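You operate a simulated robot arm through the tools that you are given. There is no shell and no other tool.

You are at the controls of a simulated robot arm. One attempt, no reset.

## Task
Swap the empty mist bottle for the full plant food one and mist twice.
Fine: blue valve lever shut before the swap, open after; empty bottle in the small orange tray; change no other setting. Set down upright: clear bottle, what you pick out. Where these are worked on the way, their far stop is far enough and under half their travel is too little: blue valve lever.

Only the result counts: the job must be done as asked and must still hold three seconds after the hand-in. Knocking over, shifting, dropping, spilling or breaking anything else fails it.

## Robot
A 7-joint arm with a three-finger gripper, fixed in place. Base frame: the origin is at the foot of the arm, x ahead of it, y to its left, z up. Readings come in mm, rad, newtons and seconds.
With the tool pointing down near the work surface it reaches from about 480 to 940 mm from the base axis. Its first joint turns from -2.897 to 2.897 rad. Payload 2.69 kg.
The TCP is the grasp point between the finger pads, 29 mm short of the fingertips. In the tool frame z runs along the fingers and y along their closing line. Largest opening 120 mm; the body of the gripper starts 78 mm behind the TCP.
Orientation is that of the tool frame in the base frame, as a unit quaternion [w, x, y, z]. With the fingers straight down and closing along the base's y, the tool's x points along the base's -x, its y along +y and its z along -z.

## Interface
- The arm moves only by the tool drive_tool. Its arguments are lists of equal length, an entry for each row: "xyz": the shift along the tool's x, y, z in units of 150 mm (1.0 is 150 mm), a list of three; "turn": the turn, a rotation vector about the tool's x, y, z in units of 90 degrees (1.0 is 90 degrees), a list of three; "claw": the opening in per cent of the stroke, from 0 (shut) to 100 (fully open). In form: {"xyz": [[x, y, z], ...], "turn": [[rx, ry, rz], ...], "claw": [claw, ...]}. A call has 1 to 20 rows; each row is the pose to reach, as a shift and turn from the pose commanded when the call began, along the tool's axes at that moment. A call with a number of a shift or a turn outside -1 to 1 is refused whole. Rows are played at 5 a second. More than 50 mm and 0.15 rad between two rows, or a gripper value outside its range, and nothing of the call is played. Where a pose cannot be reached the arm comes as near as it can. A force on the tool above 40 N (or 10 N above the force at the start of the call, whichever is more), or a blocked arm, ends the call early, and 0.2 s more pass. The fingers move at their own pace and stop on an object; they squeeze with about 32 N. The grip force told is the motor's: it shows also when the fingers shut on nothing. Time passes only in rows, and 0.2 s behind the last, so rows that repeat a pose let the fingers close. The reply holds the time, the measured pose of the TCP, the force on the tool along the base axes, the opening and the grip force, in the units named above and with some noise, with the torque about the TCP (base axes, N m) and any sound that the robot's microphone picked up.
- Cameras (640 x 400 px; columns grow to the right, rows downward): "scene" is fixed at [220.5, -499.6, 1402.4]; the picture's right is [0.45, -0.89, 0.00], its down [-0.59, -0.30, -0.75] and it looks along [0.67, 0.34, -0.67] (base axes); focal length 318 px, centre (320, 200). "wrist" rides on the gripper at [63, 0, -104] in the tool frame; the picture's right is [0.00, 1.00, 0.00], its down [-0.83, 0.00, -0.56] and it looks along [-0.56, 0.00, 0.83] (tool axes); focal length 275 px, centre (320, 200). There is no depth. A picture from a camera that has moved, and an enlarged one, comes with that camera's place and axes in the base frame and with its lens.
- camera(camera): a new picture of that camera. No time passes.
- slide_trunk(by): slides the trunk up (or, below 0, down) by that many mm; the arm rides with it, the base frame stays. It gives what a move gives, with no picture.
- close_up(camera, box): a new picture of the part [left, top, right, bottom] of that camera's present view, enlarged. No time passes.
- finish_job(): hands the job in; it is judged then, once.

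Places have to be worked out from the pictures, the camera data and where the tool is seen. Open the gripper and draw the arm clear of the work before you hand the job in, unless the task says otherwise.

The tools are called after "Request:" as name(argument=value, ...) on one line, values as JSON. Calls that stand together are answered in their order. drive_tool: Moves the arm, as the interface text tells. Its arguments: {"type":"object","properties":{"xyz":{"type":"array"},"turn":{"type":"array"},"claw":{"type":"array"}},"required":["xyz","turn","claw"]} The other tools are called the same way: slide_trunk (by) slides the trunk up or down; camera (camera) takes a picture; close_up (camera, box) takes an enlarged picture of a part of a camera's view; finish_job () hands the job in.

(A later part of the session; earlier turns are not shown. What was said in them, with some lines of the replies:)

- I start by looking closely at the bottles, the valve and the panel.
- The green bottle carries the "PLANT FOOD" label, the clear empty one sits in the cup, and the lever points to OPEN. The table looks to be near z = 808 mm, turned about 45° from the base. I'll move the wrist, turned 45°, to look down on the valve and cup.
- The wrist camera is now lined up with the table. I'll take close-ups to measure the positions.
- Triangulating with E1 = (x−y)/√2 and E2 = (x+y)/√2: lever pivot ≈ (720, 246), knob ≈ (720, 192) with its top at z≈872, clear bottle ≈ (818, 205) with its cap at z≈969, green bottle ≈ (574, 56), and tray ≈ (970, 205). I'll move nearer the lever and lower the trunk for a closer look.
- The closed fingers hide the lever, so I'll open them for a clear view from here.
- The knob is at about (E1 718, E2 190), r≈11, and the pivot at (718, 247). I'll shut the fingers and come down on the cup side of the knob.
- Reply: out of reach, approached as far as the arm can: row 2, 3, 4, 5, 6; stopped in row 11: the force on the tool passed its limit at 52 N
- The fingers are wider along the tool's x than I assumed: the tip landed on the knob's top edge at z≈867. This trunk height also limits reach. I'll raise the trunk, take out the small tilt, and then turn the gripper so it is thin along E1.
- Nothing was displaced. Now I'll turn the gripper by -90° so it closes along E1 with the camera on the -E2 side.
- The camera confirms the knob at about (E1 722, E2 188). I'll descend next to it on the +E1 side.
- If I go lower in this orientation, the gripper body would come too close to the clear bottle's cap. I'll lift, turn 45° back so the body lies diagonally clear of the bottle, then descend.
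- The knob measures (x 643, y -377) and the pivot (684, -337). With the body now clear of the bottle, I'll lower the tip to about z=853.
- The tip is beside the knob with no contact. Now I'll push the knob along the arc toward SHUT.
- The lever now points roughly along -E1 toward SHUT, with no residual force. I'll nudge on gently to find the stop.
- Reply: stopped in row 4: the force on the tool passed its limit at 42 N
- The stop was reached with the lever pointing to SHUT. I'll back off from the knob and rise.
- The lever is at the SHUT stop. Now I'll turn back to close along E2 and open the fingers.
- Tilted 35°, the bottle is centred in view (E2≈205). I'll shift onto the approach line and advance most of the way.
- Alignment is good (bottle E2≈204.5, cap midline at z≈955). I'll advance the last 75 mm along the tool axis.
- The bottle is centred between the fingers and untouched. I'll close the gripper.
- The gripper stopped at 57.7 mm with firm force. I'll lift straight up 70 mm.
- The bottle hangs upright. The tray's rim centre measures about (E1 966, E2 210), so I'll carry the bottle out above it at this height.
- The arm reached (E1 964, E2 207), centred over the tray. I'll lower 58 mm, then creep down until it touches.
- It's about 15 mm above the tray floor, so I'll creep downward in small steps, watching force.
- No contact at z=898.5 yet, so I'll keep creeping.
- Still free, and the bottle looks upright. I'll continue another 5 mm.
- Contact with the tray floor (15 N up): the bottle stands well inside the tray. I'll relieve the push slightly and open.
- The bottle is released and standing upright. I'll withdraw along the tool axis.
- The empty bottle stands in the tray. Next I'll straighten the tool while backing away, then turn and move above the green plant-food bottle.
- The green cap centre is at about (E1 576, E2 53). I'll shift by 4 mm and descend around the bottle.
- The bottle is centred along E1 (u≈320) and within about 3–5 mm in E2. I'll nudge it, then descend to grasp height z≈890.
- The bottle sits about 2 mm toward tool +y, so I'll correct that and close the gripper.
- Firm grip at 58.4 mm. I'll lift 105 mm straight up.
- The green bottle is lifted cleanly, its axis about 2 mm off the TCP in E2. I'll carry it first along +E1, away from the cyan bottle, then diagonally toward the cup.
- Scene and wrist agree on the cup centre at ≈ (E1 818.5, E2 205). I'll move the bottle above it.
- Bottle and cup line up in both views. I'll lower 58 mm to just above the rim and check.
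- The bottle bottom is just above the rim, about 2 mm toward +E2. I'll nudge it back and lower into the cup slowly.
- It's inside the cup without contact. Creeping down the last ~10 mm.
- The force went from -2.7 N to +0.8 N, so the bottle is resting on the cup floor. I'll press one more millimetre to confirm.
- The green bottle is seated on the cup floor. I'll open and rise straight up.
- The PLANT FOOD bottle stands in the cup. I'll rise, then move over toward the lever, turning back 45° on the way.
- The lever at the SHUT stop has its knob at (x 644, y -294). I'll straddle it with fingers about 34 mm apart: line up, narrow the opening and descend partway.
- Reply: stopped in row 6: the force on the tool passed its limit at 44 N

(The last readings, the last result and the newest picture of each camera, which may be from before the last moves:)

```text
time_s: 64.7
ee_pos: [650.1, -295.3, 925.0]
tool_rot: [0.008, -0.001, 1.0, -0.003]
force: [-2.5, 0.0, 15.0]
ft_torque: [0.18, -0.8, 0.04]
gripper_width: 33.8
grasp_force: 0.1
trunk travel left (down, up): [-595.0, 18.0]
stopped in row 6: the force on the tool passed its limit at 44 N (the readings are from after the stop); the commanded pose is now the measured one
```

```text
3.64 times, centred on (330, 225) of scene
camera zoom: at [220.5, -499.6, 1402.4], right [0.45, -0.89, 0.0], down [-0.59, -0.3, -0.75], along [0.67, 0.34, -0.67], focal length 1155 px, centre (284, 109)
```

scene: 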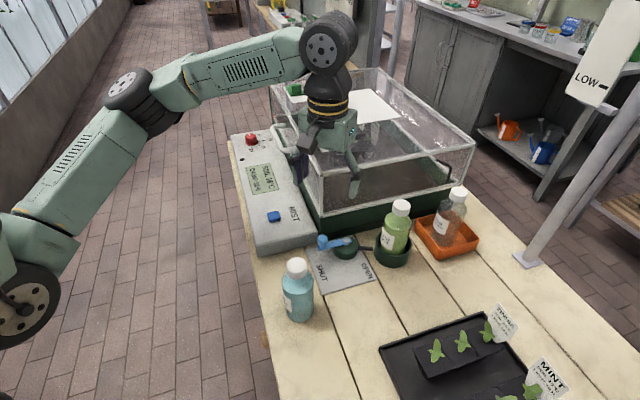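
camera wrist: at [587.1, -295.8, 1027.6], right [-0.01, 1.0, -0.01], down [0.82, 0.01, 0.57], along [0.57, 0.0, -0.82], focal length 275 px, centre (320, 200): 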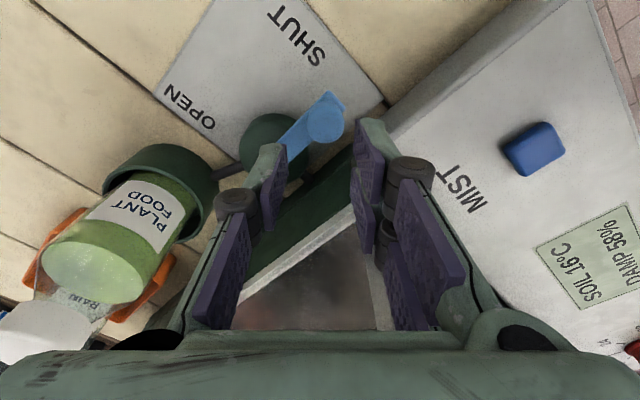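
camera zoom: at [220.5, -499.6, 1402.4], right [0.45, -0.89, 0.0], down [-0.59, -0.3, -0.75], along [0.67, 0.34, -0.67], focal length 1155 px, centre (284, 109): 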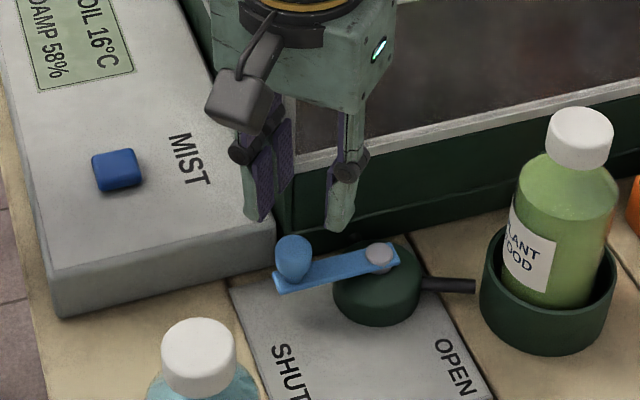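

The back of the palm touched the hood's top corner, near (689, -267, z≈1004), pressing straight down. I'll rise straight up and check that nothing moved.

Request:
drive_tool(xyz=[[0, 0, -0.1], [0, 0, -0.3], [0, 0, -0.6], [0, 0, -0.6]], turn=[[0, 0, 0], [0, 0, 0], [0, 0, 0], [0, 0, 0]], claw=[28, 28, 28, 28])

Request:
camera(camera="scene")

Request:
camera(camera="wrist")

Request:
close_up(camera="scene", box=[270, 110, 470, 260])

```text
time_s: 65.7
ee_pos: [651.0, -295.6, 1012.4]
tool_rot: [0.004, -0.002, 1.0, -0.002]
force: [0.3, -0.2, -0.4]
ft_torque: [-0.03, -0.02, -0.01]
gripper_width: 33.2
grasp_force: 0.2
trunk travel left (down, up): [-595.0, 18.0]
```

```text
taken
```

scene: 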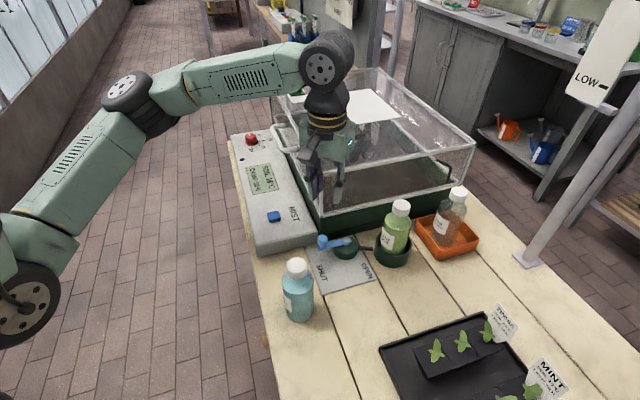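

```text
taken
camera wrist: at [588.2, -296.9, 1114.6], right [-0.01, 1.0, 0.0], down [0.82, 0.01, 0.57], along [0.57, 0.0, -0.82], focal length 275 px, centre (320, 200)
```

wrist: 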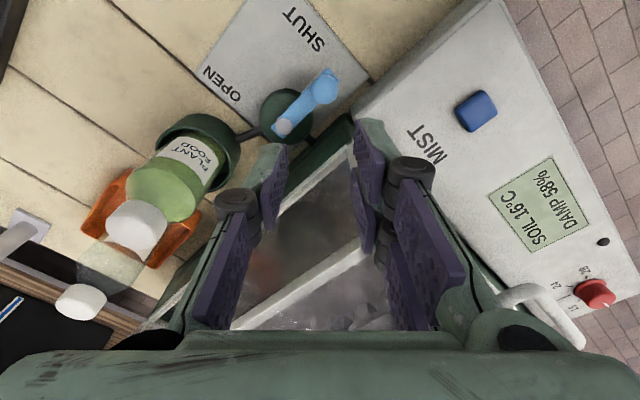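

```text
2.67 times, centred on (370, 185) of scene
camera zoom: at [220.5, -499.6, 1402.4], right [0.45, -0.89, 0.0], down [-0.59, -0.3, -0.75], along [0.67, 0.34, -0.67], focal length 847 px, centre (187, 240)
```

zoom: 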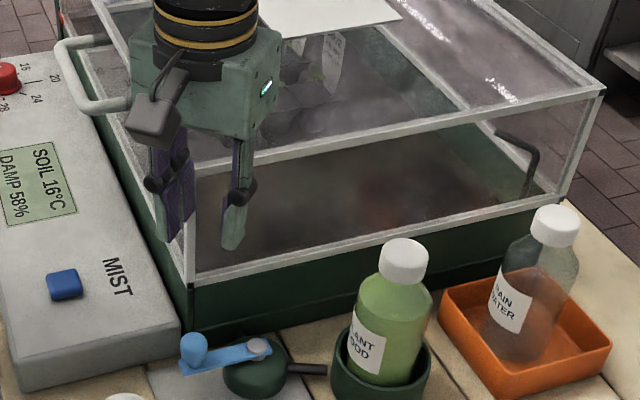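

Nothing moved: the hood and lever are unchanged. I'll shift 9 mm back and lean the palm 8° away from the hood before coming down again.

Request:
drive_tool(xyz=[[0.03, 0.004, 0], [0.06, 0.007, 0], [0.06, 0.007, 0]], turn=[[-0.001, -0.042, 0.001], [-0.0025, -0.084, 0.0025], [-0.0025, -0.084, 0.0025]], claw=[28, 28, 28])

Request:
camera(camera="wrist")

```text
time_s: 66.5
ee_pos: [641.7, -293.9, 1012.2]
tool_rot: [0.072, 0.0, 0.997, 0.001]
force: [0.3, 0.0, -0.4]
ft_torque: [-0.01, 0.01, -0.02]
gripper_width: 33.8
grasp_force: 0.1
trunk travel left (down, up): [-595.0, 18.0]
```

```text
taken
camera wrist: at [565.2, -295.2, 1105.1], right [0.0, 1.0, 0.0], down [0.74, 0.0, 0.67], along [0.67, 0.0, -0.74], focal length 275 px, centre (320, 200)
```

wrist: 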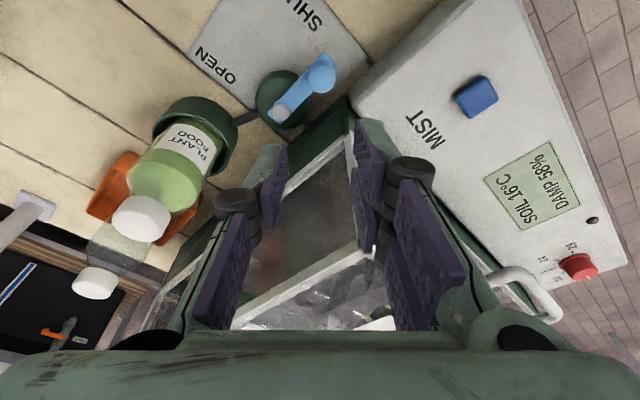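

Request:
drive_tool(xyz=[[0.028, 0, 0.198], [0.0556, 0, 0.396], [0.0742, 0, 0.528], [0.088, 0, 0.627], [0.088, 0, 0.627]], turn=[[0, 0, 0], [0, 0, 0], [0, 0, 0], [0, 0, 0], [0, 0, 0]], claw=[28, 28, 28, 28, 28])

Request:
camera(camera="wrist")

Request:
close_up(camera="scene", box=[260, 170, 400, 280])

```text
time_s: 67.7
ee_pos: [639.8, -295.1, 915.7]
tool_rot: [0.071, 0.0, 0.997, 0.001]
force: [-0.6, 0.8, 0.3]
ft_torque: [0.03, -0.03, 0.02]
gripper_width: 33.7
grasp_force: 0.0
trunk travel left (down, up): [-595.0, 18.0]
```

```text
taken
camera wrist: at [564.3, -295.5, 1009.7], right [0.0, 1.0, 0.0], down [0.74, 0.0, 0.67], along [0.67, 0.0, -0.74], focal length 275 px, centre (320, 200)
```

wrist: 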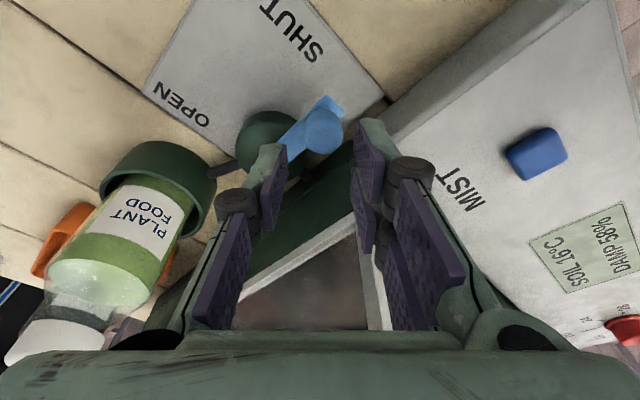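

```text
3.64 times, centred on (330, 225) of scene
camera zoom: at [220.5, -499.6, 1402.4], right [0.45, -0.89, 0.0], down [-0.59, -0.3, -0.75], along [0.67, 0.34, -0.67], focal length 1155 px, centre (284, 109)
```

zoom: 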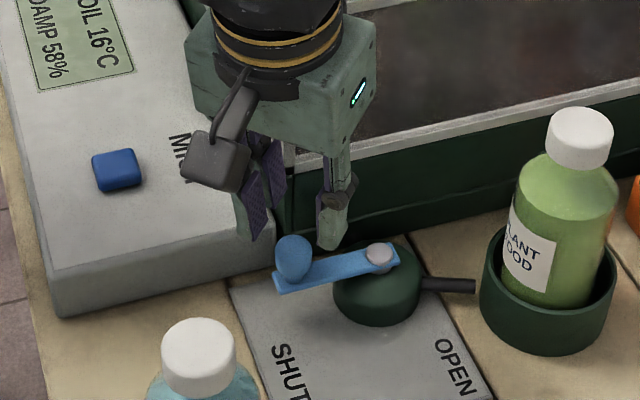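

Past the hood with no contact; the knob is between the fingertips in view. I'll lower the last 30 mm around the knob.

Request:
drive_tool(xyz=[[0.009, 0, 0.066], [0.0185, 0, 0.132], [0.0278, 0, 0.198], [0.0278, 0, 0.198]], turn=[[0, 0, 0], [0, 0, 0], [0, 0, 0], [0, 0, 0]], claw=[28, 28, 28, 28])

Request:
camera(camera="wrist")

Request:
close_up(camera="scene", box=[270, 190, 390, 280])

```text
time_s: 68.7
ee_pos: [640.9, -293.1, 886.2]
tool_rot: [0.071, 0.002, 0.997, 0.001]
force: [0.0, -0.9, -0.8]
ft_torque: [0.0, 0.0, 0.01]
gripper_width: 33.7
grasp_force: 0.0
trunk travel left (down, up): [-595.0, 18.0]
```

```text
taken
camera wrist: at [564.9, -294.4, 980.3], right [0.0, 1.0, 0.0], down [0.74, 0.0, 0.67], along [0.67, 0.0, -0.74], focal length 275 px, centre (320, 200)
```

wrist: 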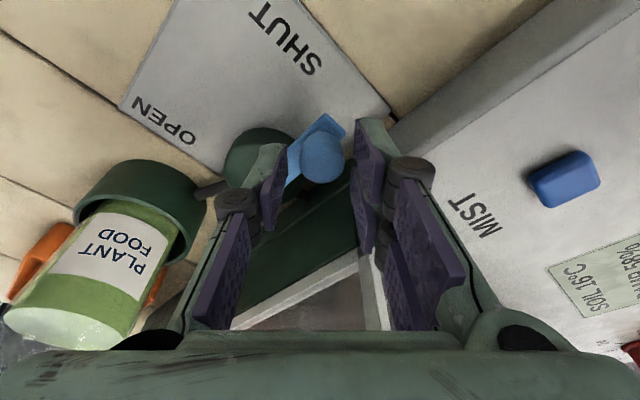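

```text
4.44 times, centred on (330, 235) of scene
camera zoom: at [220.5, -499.6, 1402.4], right [0.45, -0.89, 0.0], down [-0.59, -0.3, -0.75], along [0.67, 0.34, -0.67], focal length 1412 px, centre (276, 44)
```

zoom: 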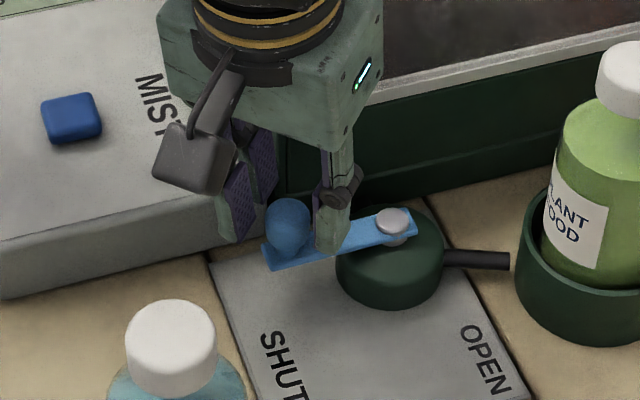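

The knob is straddled without contact. I'll sweep it along the arc back toward OPEN.

Request:
drive_tool(xyz=[[0.03, -0.039, -0.004], [0.06, -0.079, -0.0084], [0.079, -0.124, -0.011], [0.0977, -0.17, -0.0137], [0.106, -0.219, -0.0148], [0.11, -0.269, -0.0155], [0.106, -0.318, -0.0148], [0.0977, -0.367, -0.0137], [0.079, -0.413, -0.011], [0.06, -0.459, -0.0084], [0.03, -0.5, -0.004], [0.0, -0.537, 0], [0.0, -0.537, 0]], turn=[[0, 0, 0], [0, 0, 0], [0, 0, 0], [0, 0, 0], [0, 0, 0], [0, 0, 0], [0, 0, 0], [0, 0, 0], [0, 0, 0], [0, 0, 0], [0, 0, 0], [0, 0, 0], [0, 0, 0]], claw=[28, 28, 28, 28, 28, 28, 28, 28, 28, 28, 28, 28, 28])

Request:
camera(camera="wrist")

Request:
close_up(camera="scene", box=[270, 190, 430, 300])

```text
time_s: 71.5
ee_pos: [641.9, -375.4, 886.6]
tool_rot: [0.072, 0.001, 0.997, 0.001]
force: [0.0, -0.5, 0.1]
ft_torque: [0.0, -0.01, -0.02]
gripper_width: 33.7
grasp_force: 0.1
trunk travel left (down, up): [-595.0, 18.0]
```

```text
taken
camera wrist: at [566.5, -376.3, 980.5], right [0.0, 1.0, 0.0], down [0.74, 0.0, 0.67], along [0.67, 0.0, -0.74], focal length 275 px, centre (320, 200)
```

wrist: 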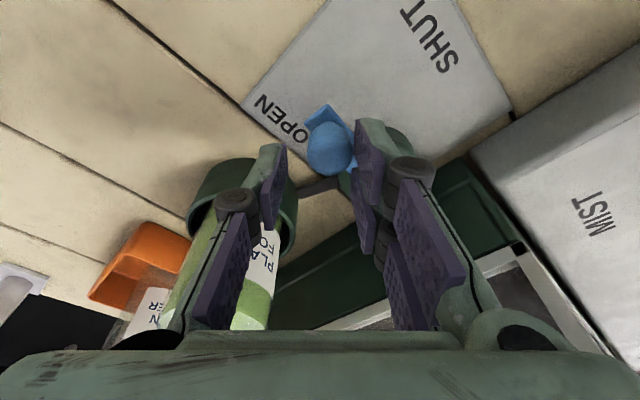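

```text
3.64 times, centred on (350, 245) of scene
camera zoom: at [220.5, -499.6, 1402.4], right [0.45, -0.89, 0.0], down [-0.59, -0.3, -0.75], along [0.67, 0.34, -0.67], focal length 1155 px, centre (211, 36)
```

zoom: 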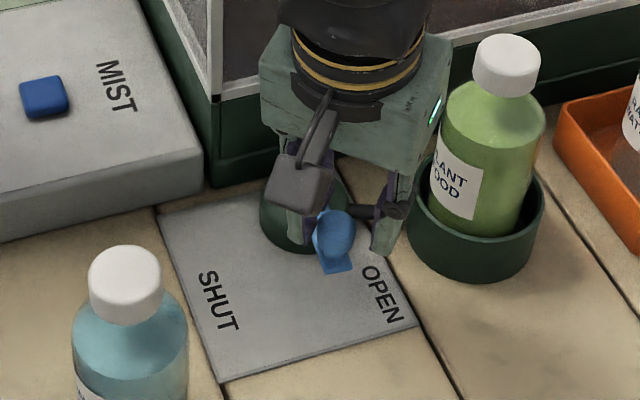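

The lever is nearly at OPEN. I'll nudge on along the tangent to reach the stop.

Request:
drive_tool(xyz=[[-0.01, -0.01, 0.0014], [-0.02, -0.02, 0.0028], [-0.03, -0.03, 0.0042], [-0.04, -0.04, 0.0056], [-0.05, -0.05, 0.007], [-0.06, -0.06, 0.0084], [-0.07, -0.07, 0.0098]], turn=[[0, 0, 0], [0, 0, 0], [0, 0, 0], [0, 0, 0], [0, 0, 0], [0, 0, 0], [0, 0, 0]], claw=[28, 28, 28, 28, 28, 28, 28])

Request:
camera(camera="wrist")

Request:
close_up(camera="scene", box=[270, 190, 430, 300])

```text
time_s: 73.1
ee_pos: [651.5, -384.0, 886.5]
tool_rot: [0.071, 0.001, 0.997, 0.002]
force: [-4.0, 10.2, -0.1]
ft_torque: [0.24, 0.09, -0.04]
gripper_width: 40.2
grasp_force: 4.9
trunk travel left (down, up): [-595.0, 18.0]
```

```text
taken
camera wrist: at [575.9, -384.8, 980.2], right [0.0, 1.0, 0.0], down [0.74, 0.0, 0.67], along [0.67, 0.0, -0.74], focal length 275 px, centre (320, 200)
```

wrist: 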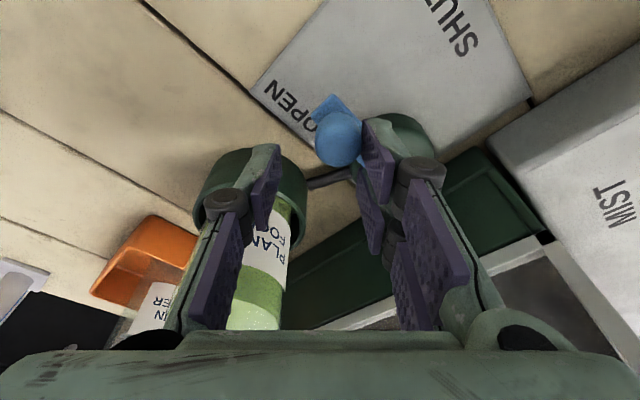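

```text
3.64 times, centred on (350, 245) of scene
camera zoom: at [220.5, -499.6, 1402.4], right [0.45, -0.89, 0.0], down [-0.59, -0.3, -0.75], along [0.67, 0.34, -0.67], focal length 1155 px, centre (211, 36)
```

zoom: 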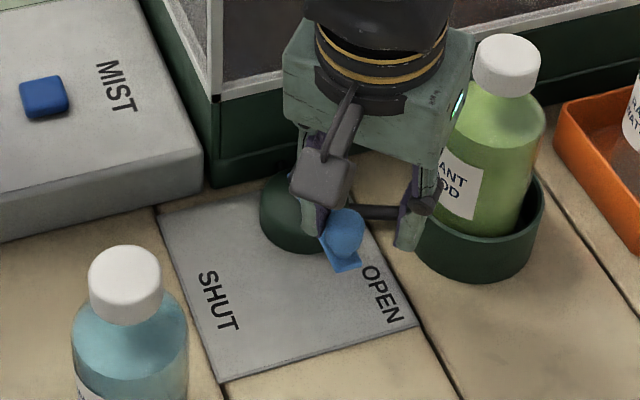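

The lever sits at the OPEN stop: a 10 N reaction, with the knob back at its original spot. I'll relax and rise straight up.

Request:
drive_tool(xyz=[[0.015, 0.02, 0], [0.028, 0.036, 0], [0.0, 0.036, -0.2], [-0.04, 0.036, -0.45], [-0.08, 0.036, -0.7], [-0.11, 0.036, -0.95], [-0.11, 0.036, -0.95]], turn=[[0, 0, 0], [0, 0, 0], [0, 0, 0], [0, 0, 0], [0, 0, 0], [0, 0, 0], [0, 0, 0]], claw=[28, 28, 28, 28, 28, 28, 28])

Request:
camera(camera="wrist")

Request:
close_up(camera="scene", box=[270, 190, 430, 300])

```text
time_s: 74.7
ee_pos: [649.8, -380.9, 1031.3]
tool_rot: [0.072, 0.0, 0.997, 0.001]
force: [0.4, 0.7, 0.0]
ft_torque: [-0.01, -0.05, 0.02]
gripper_width: 33.6
grasp_force: 0.1
trunk travel left (down, up): [-595.0, 18.0]
```

```text
taken
camera wrist: at [573.1, -381.5, 1124.6], right [0.0, 1.0, 0.0], down [0.74, 0.0, 0.67], along [0.67, 0.0, -0.74], focal length 275 px, centre (320, 200)
```

wrist: 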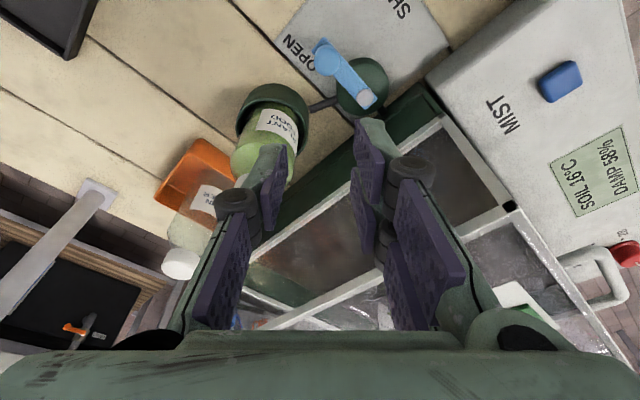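

```text
3.64 times, centred on (350, 245) of scene
camera zoom: at [220.5, -499.6, 1402.4], right [0.45, -0.89, 0.0], down [-0.59, -0.3, -0.75], along [0.67, 0.34, -0.67], focal length 1155 px, centre (211, 36)
```

zoom: 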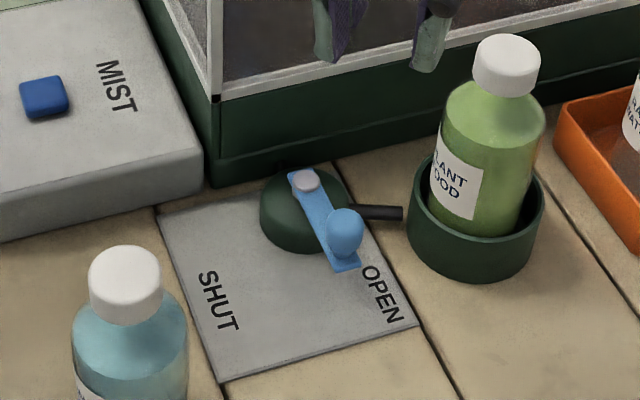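

The lever is back at OPEN as it was at the start, with both bottles standing. Next I'll close the fingers, untilt and travel over toward the MIST button.

Request:
drive_tool(xyz=[[0, 0.2, -0.05], [0, 0.45, -0.05], [0, 0.7, -0.05], [0, 0.95, -0.05], [0, 0.95, -0.05]], turn=[[0, 0.046, 0], [0, 0.092, 0], [0, 0.092, 0], [0, 0.092, 0], [0, 0.092, 0]], claw=[28, 28, 28, 28, 28])

Request:
camera(camera="wrist")

Request:
close_up(camera="wrist", box=[320, 20, 560, 200])

```text
time_s: 75.9
ee_pos: [648.4, -234.7, 1037.7]
tool_rot: [-0.001, 0.001, 1.0, 0.001]
force: [0.3, 0.1, -0.6]
ft_torque: [0.01, 0.02, 0.03]
gripper_width: 33.5
grasp_force: 0.0
trunk travel left (down, up): [-595.0, 18.0]
```

```text
taken
camera wrist: at [586.1, -235.9, 1140.6], right [0.0, 1.0, 0.0], down [0.83, 0.0, 0.56], along [0.56, 0.0, -0.83], focal length 275 px, centre (320, 200)
```

wrist: 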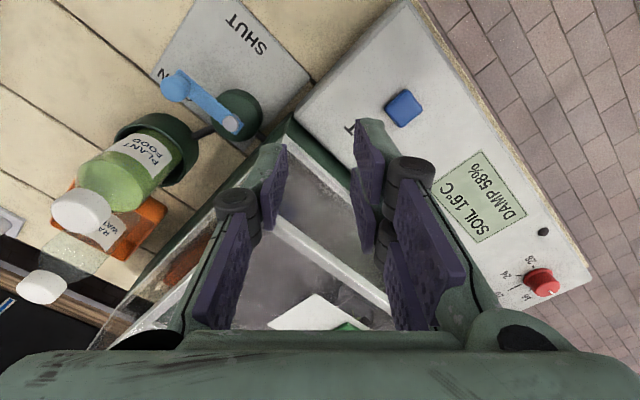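

```text
2.22 times, centred on (440, 110) of wrist
camera zoom: at [586.1, -235.9, 1140.6], right [0.0, 1.0, 0.0], down [0.83, 0.0, 0.56], along [0.56, 0.0, -0.83], focal length 612 px, centre (53, 400)
```

zoom: 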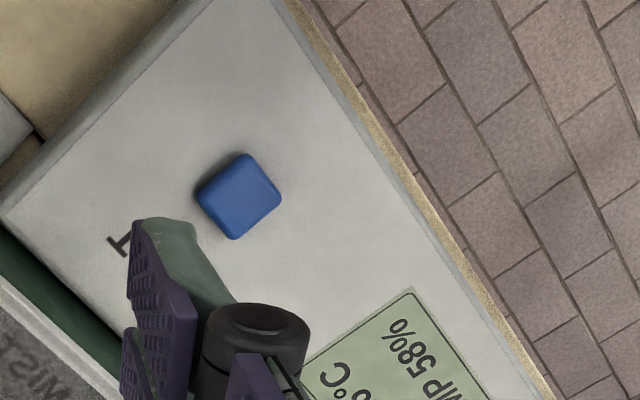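

The button is at about (664, -150.5), top near z≈858. I'll close the fingers, move above it and descend to z≈900.

Request:
drive_tool(xyz=[[-0.035, 0.19, 0], [-0.07, 0.38, 0], [-0.104, 0.561, 0], [-0.104, 0.561, 0.2], [-0.104, 0.561, 0.45], [-0.104, 0.561, 0.7], [-0.104, 0.561, 0.88], [-0.104, 0.561, 0.88]], turn=[[0, 0, 0], [0, 0, 0], [0, 0, 0], [0, 0, 0], [0, 0, 0], [0, 0, 0], [0, 0, 0], [0, 0, 0]], claw=[0, 0, 0, 0, 0, 0, 0, 0])

Request:
camera(camera="wrist")

Request:
close_up(camera="scene", box=[220, 150, 380, 260])

```text
time_s: 77.7
ee_pos: [662.2, -151.4, 906.7]
tool_rot: [0.0, 0.0, 1.0, 0.001]
force: [-0.3, 0.3, 0.8]
ft_torque: [-0.01, 0.0, 0.01]
gripper_width: 0.0
grasp_force: 28.1
trunk travel left (down, up): [-595.0, 18.0]
```

```text
taken
camera wrist: at [600.2, -152.8, 1009.7], right [0.0, 1.0, 0.0], down [0.83, 0.0, 0.56], along [0.56, 0.0, -0.83], focal length 275 px, centre (320, 200)
```

wrist: 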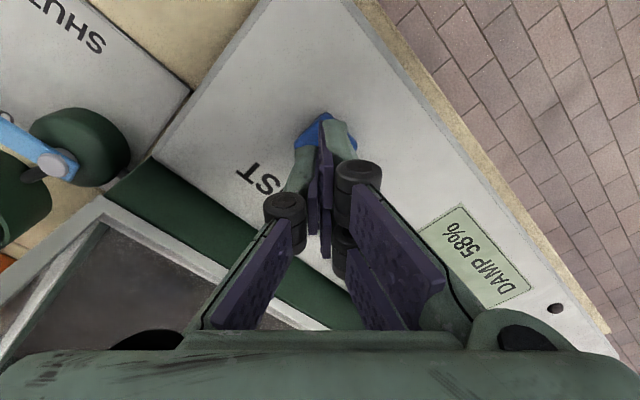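

```text
3.64 times, centred on (300, 205) of scene
camera zoom: at [220.5, -499.6, 1402.4], right [0.45, -0.89, 0.0], down [-0.59, -0.3, -0.75], along [0.67, 0.34, -0.67], focal length 1155 px, centre (393, 182)
```

zoom: 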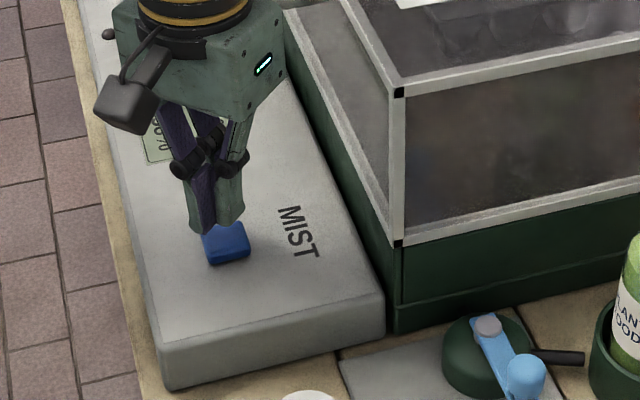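

The tip is above the button. I'll approach in small steps to find contact.

Request:
drive_tool(xyz=[[-0.01, 0, 0.04], [-0.01, 0, 0.07], [-0.01, 0, 0.09], [-0.01, 0, 0.09]], turn=[[0, 0, 0], [0, 0, 0], [0, 0, 0], [0, 0, 0]], claw=[0, 0, 0, 0])

Request:
close_up(camera="scene", box=[240, 180, 320, 240])

```text
time_s: 78.7
ee_pos: [663.4, -151.8, 891.2]
tool_rot: [-0.001, 0.0, 1.0, 0.0]
force: [0.1, -0.3, 0.8]
ft_torque: [-0.07, -0.01, -0.02]
gripper_width: 0.0
grasp_force: 28.4
trunk travel left (down, up): [-595.0, 18.0]
```

```text
6.67 times, centred on (280, 210) of scene
camera zoom: at [220.5, -499.6, 1402.4], right [0.45, -0.89, 0.0], down [-0.59, -0.3, -0.75], along [0.67, 0.34, -0.67], focal length 2118 px, centre (587, 133)
```

zoom: 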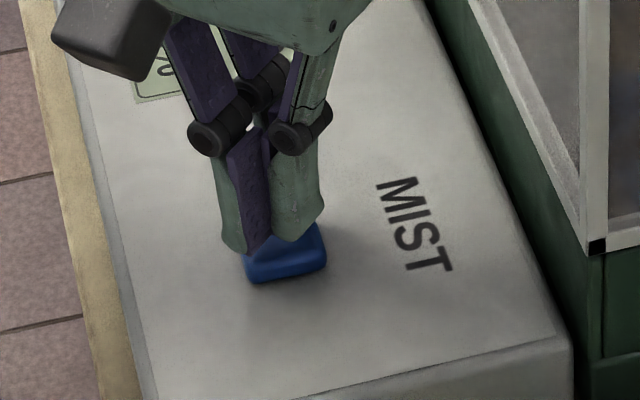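

Request:
drive_tool(xyz=[[0, 0, 0.008], [0, 0, 0.016], [0, 0, 0.024], [0, 0, 0.024]], turn=[[0, 0, 0], [0, 0, 0], [0, 0, 0], [0, 0, 0]], claw=[0, 0, 0, 0])

```text
time_s: 79.7
ee_pos: [663.5, -152.4, 889.4]
tool_rot: [-0.001, 0.0, 1.0, 0.0]
force: [-0.9, -0.5, 0.4]
ft_torque: [0.0, 0.02, 0.02]
gripper_width: 0.0
grasp_force: 28.3
trunk travel left (down, up): [-595.0, 18.0]
```

No contact yet at z≈889 (tip ≈ 860), so I'll continue stepping down.

Request:
drive_tool(xyz=[[0, 0, 0.008], [0, 0, 0.016], [0, 0, 0.024], [0, 0, 0.024]], turn=[[0, 0, 0], [0, 0, 0], [0, 0, 0], [0, 0, 0]], claw=[0, 0, 0, 0])

```text
time_s: 80.7
ee_pos: [663.7, -153.9, 885.7]
tool_rot: [-0.002, -0.001, 1.0, 0.001]
force: [-0.1, -0.6, -0.6]
ft_torque: [-0.01, 0.04, -0.01]
gripper_width: 0.0
grasp_force: 28.2
trunk travel left (down, up): [-595.0, 18.0]
```

Request:
drive_tool(xyz=[[0, 0.01, 0.008], [0, 0.01, 0.016], [0, 0.01, 0.024], [0, 0.01, 0.024]], turn=[[0, 0, 0], [0, 0, 0], [0, 0, 0], [0, 0, 0]], claw=[0, 0, 0, 0])

Request:
close_up(camera="scene", box=[240, 180, 320, 240])

```text
time_s: 81.7
ee_pos: [663.8, -150.8, 881.2]
tool_rot: [-0.001, 0.001, 1.0, 0.001]
force: [-0.2, 0.4, 0.6]
ft_torque: [0.01, 0.02, -0.03]
gripper_width: 6.1
grasp_force: 28.1
trunk travel left (down, up): [-595.0, 18.0]
```

```text
6.67 times, centred on (280, 210) of scene
camera zoom: at [220.5, -499.6, 1402.4], right [0.45, -0.89, 0.0], down [-0.59, -0.3, -0.75], along [0.67, 0.34, -0.67], focal length 2118 px, centre (587, 133)
```

zoom: 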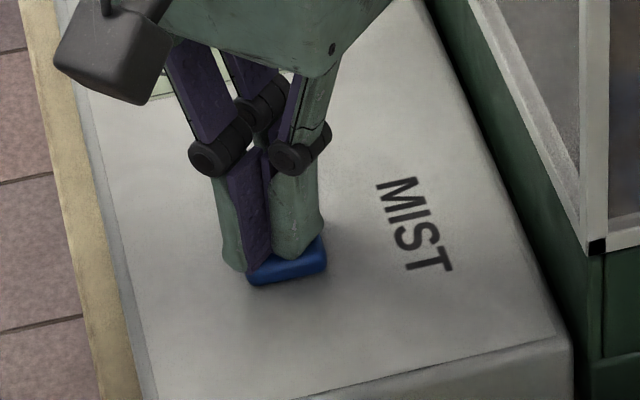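

The width reads 6.1 mm, so a fingertip may be catching the button's edge. I'll look before pressing further.

Request:
close_up(camera="wrist", box=[220, 60, 420, 280])

Request:
camera(camera="wrist")

Request:
close_up(camera="scene", box=[255, 195, 305, 230])

```text
1.82 times, centred on (320, 170) of wrist
camera zoom: at [602.5, -152.0, 985.4], right [0.0, 1.0, 0.0], down [0.83, 0.0, 0.56], along [0.56, 0.0, -0.83], focal length 500 px, centre (320, 254)
```

zoom: 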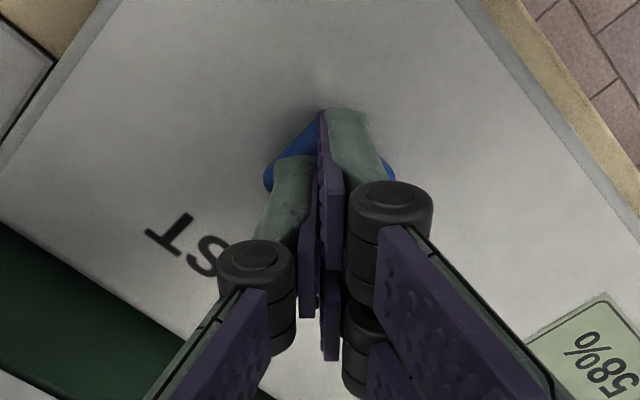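

```text
taken
camera wrist: at [602.5, -152.0, 985.4], right [0.0, 1.0, 0.0], down [0.83, 0.0, 0.56], along [0.56, 0.0, -0.83], focal length 275 px, centre (320, 200)
```

wrist: 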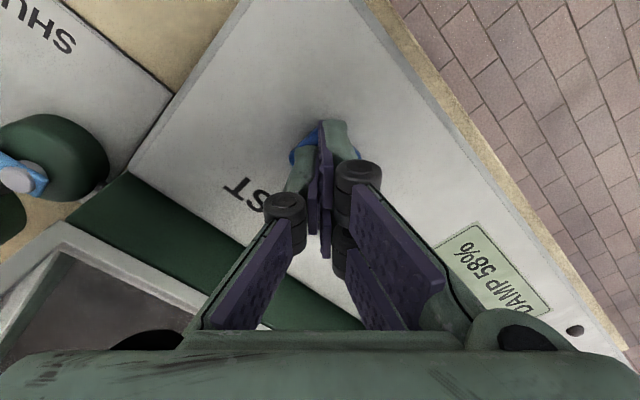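

```text
11.43 times, centred on (280, 212) of scene
camera zoom: at [220.5, -499.6, 1402.4], right [0.45, -0.89, 0.0], down [-0.59, -0.3, -0.75], along [0.67, 0.34, -0.67], focal length 3630 px, centre (777, 57)
```

zoom: 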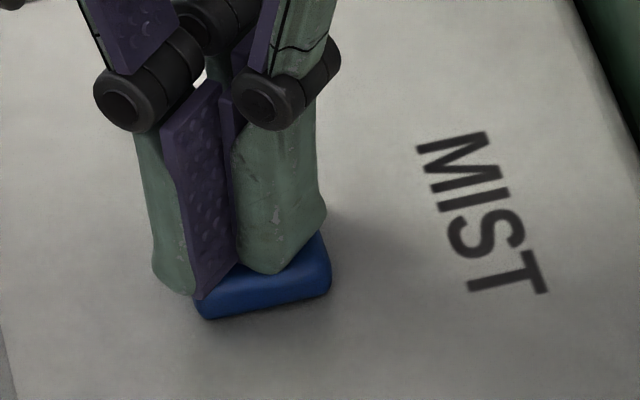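

The fingers look closed and sit over the button, whose centre I now read as (667, -149.6). I'll shift 3 mm and keep stepping down.

Request:
drive_tool(xyz=[[-0.02, 0.006, 0], [-0.02, 0.006, 0.007], [-0.02, 0.006, 0.014], [-0.02, 0.006, 0.014]], turn=[[0, 0, 0], [0, 0, 0], [0, 0, 0], [0, 0, 0]], claw=[0, 0, 0, 0])

```text
time_s: 82.7
ee_pos: [667.0, -150.1, 880.2]
tool_rot: [0.001, 0.0, 1.0, 0.001]
force: [0.5, 0.6, 2.9]
ft_torque: [0.04, -0.01, 0.0]
gripper_width: 6.1
grasp_force: 28.5
trunk travel left (down, up): [-595.0, 18.0]
heard: click
```

A click was heard, so the first press registered. I'll release fully by lifting 12 mm.

Request:
drive_tool(xyz=[[0, 0, 0], [0, 0, -0.04], [0, 0, -0.08], [0, 0, -0.08], [0, 0, -0.08]], turn=[[0, 0, 0], [0, 0, 0], [0, 0, 0], [0, 0, 0], [0, 0, 0]], claw=[0, 0, 0, 0, 0])

Request:
close_up(camera="scene", box=[220, 110, 380, 260])

Request:
camera(camera="wrist")

```text
time_s: 83.9
ee_pos: [666.4, -151.0, 891.2]
tool_rot: [-0.001, 0.0, 1.0, 0.001]
force: [-0.5, 0.0, 0.4]
ft_torque: [0.05, 0.02, 0.03]
gripper_width: 0.0
grasp_force: 28.7
trunk travel left (down, up): [-595.0, 18.0]
```

```text
2.67 times, centred on (300, 185) of scene
camera zoom: at [220.5, -499.6, 1402.4], right [0.45, -0.89, 0.0], down [-0.59, -0.3, -0.75], along [0.67, 0.34, -0.67], focal length 847 px, centre (373, 240)
```

zoom: 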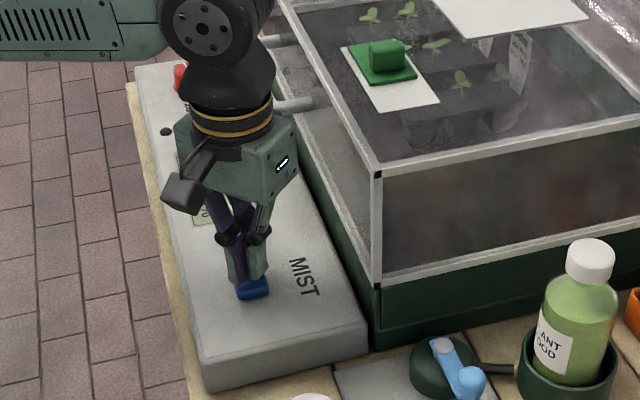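

```text
taken
camera wrist: at [605.5, -151.8, 995.9], right [0.0, 1.0, 0.0], down [0.83, 0.0, 0.56], along [0.56, 0.0, -0.83], focal length 275 px, centre (320, 200)
```

wrist: 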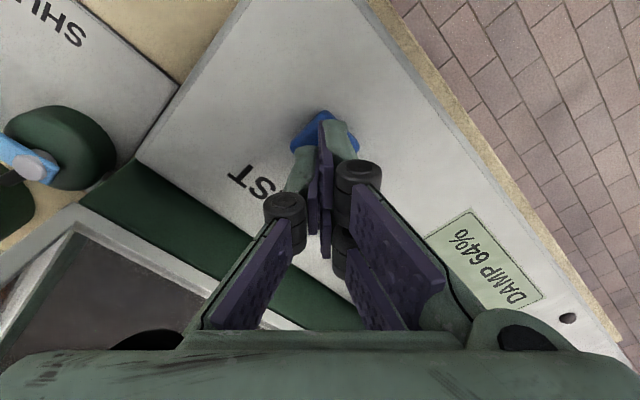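

The display went from DAMP 58% to 64%, so the first mist took effect. Now the second press: down by the same amount, then release.

Request:
drive_tool(xyz=[[0, 0, 0.04], [0, 0, 0.066], [0, 0, 0.073], [0, 0, 0.08], [0, 0, 0.082]], turn=[[0, 0, 0], [0, 0, 0], [0, 0, 0], [0, 0, 0], [0, 0, 0]], claw=[0, 0, 0, 0, 0])

Request:
close_up(camera="wrist", box=[400, 180, 600, 340])

```text
time_s: 85.1
ee_pos: [668.1, -151.0, 879.2]
tool_rot: [0.0, 0.0, 1.0, 0.0]
force: [-0.3, -0.9, 2.5]
ft_torque: [-0.03, 0.01, 0.03]
gripper_width: 5.9
grasp_force: 28.1
trunk travel left (down, up): [-595.0, 18.0]
heard: click
```

```text
2.50 times, centred on (500, 260) of wrist
camera zoom: at [605.4, -151.4, 983.7], right [0.0, 1.0, 0.0], down [0.83, 0.0, 0.56], along [0.56, 0.0, -0.83], focal length 688 px, centre (-130, 50)
```

zoom: 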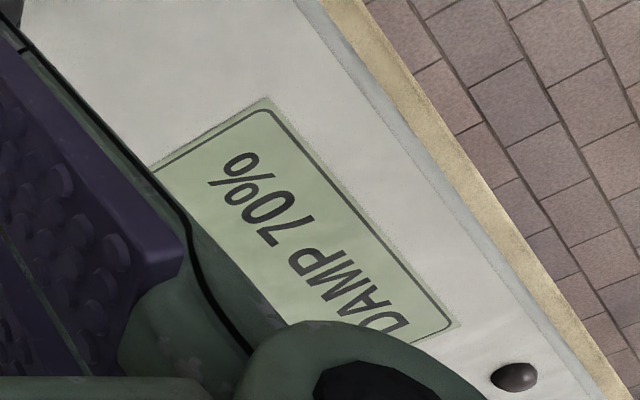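

The second click brought DAMP to 70%, so both mistings are done. I'll lift straight off the button and draw clear.

Request:
drive_tool(xyz=[[0, 0, -0.1], [0, 0, -0.35], [0, 0, -0.65], [0, 0, -0.98], [0, 0, -0.98]], turn=[[0, 0, 0], [0, 0, 0], [0, 0, 0], [0, 0, 0], [0, 0, 0]], claw=[0, 0, 0, 0, 0])

Request:
drive_tool(xyz=[[0.25, 0.1, -0.1], [0.5, 0.2, -0.2], [0.8, 0.3, -0.3], [1.0, 0.4, -0.4], [1.0, 0.4, -0.4], [1.0, 0.4, -0.4]], turn=[[0, 0, 0], [0, 0, 0], [0, 0, 0], [0, 0, 0], [0, 0, 0], [0, 0, 0]], claw=[100, 100, 100, 100, 100, 100])

Request:
camera(camera="scene")

Request:
close_up(camera="scene", box=[220, 100, 500, 330])

Request:
camera(camera="wrist")

```text
time_s: 86.3
ee_pos: [669.6, -154.7, 1024.8]
tool_rot: [-0.001, -0.001, 1.0, 0.001]
force: [0.0, 0.6, 0.5]
ft_torque: [0.02, -0.01, -0.02]
gripper_width: 0.0
grasp_force: 28.7
trunk travel left (down, up): [-595.0, 18.0]
```

```text
time_s: 87.7
ee_pos: [518.9, -92.9, 1085.9]
tool_rot: [0.0, 0.0, 1.0, 0.0]
force: [-0.2, -0.2, 0.1]
ft_torque: [0.02, 0.01, 0.01]
gripper_width: 105.7
grasp_force: 0.1
trunk travel left (down, up): [-595.0, 18.0]
```

```text
taken
```

scene: 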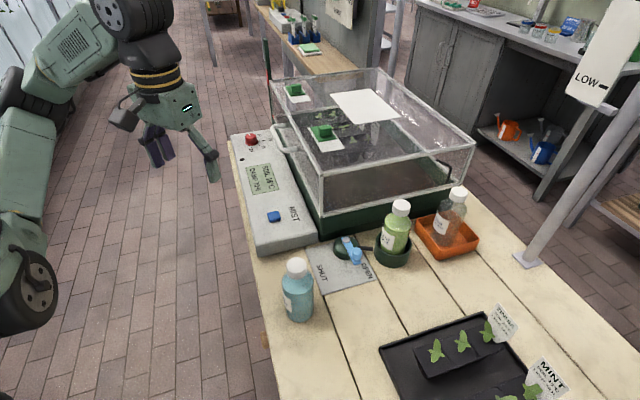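

```text
1.74 times, centred on (360, 215) of scene
camera zoom: at [220.5, -499.6, 1402.4], right [0.45, -0.89, 0.0], down [-0.59, -0.3, -0.75], along [0.67, 0.34, -0.67], focal length 552 px, centre (250, 174)
```

zoom: 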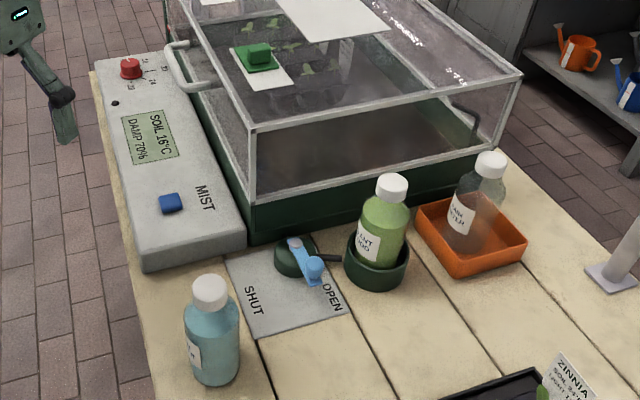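

```text
taken
camera wrist: at [456.1, -93.1, 1189.4], right [0.0, 1.0, 0.0], down [0.83, 0.0, 0.56], along [0.56, 0.0, -0.83], focal length 275 px, centre (320, 200)
```

wrist: 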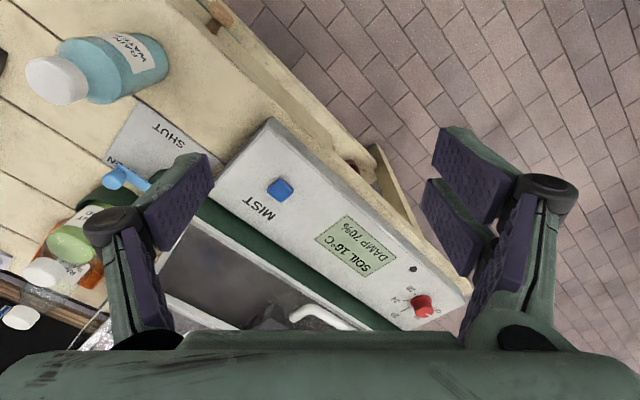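

The last pictures show everything as asked:
- Plant food bottle upright in the cup
- Empty bottle upright in the orange tray
- Lever at OPEN
- DAMP at 70% after two clicks
- Dial and everything else unchanged
- Arm clear with the gripper open

I'm handing in.

Request:
finish_job()

```text
The job is handed in.
```

The swap and both mistings are done, and I've handed the job in. I don't have the verdict.

- **Valve:** I pushed the blue lever to its SHUT stop before the swap and back to its OPEN stop afterwards.
- **Bottles:** The empty clear bottle stands upright in the small orange tray. The full plant food bottle stands upright in the cup.
- **Misting:** I pressed MIST twice. Each press clicked, and the DAMP reading rose from 58% to 64% and then to 70%.
- **Everything else:** I changed no other setting. At the end the arm was clear and the gripper open.

There were two unplanned contacts, each of which tripped the force limit. A fingertip pressed on the lever's knob (52 N) before I shut the valve. Later the back of the gripper pressed down on the hood's top corner (44 N) on the way to reopening it. I backed off straight up each time, and in the pictures neither the lever nor the hood had moved.
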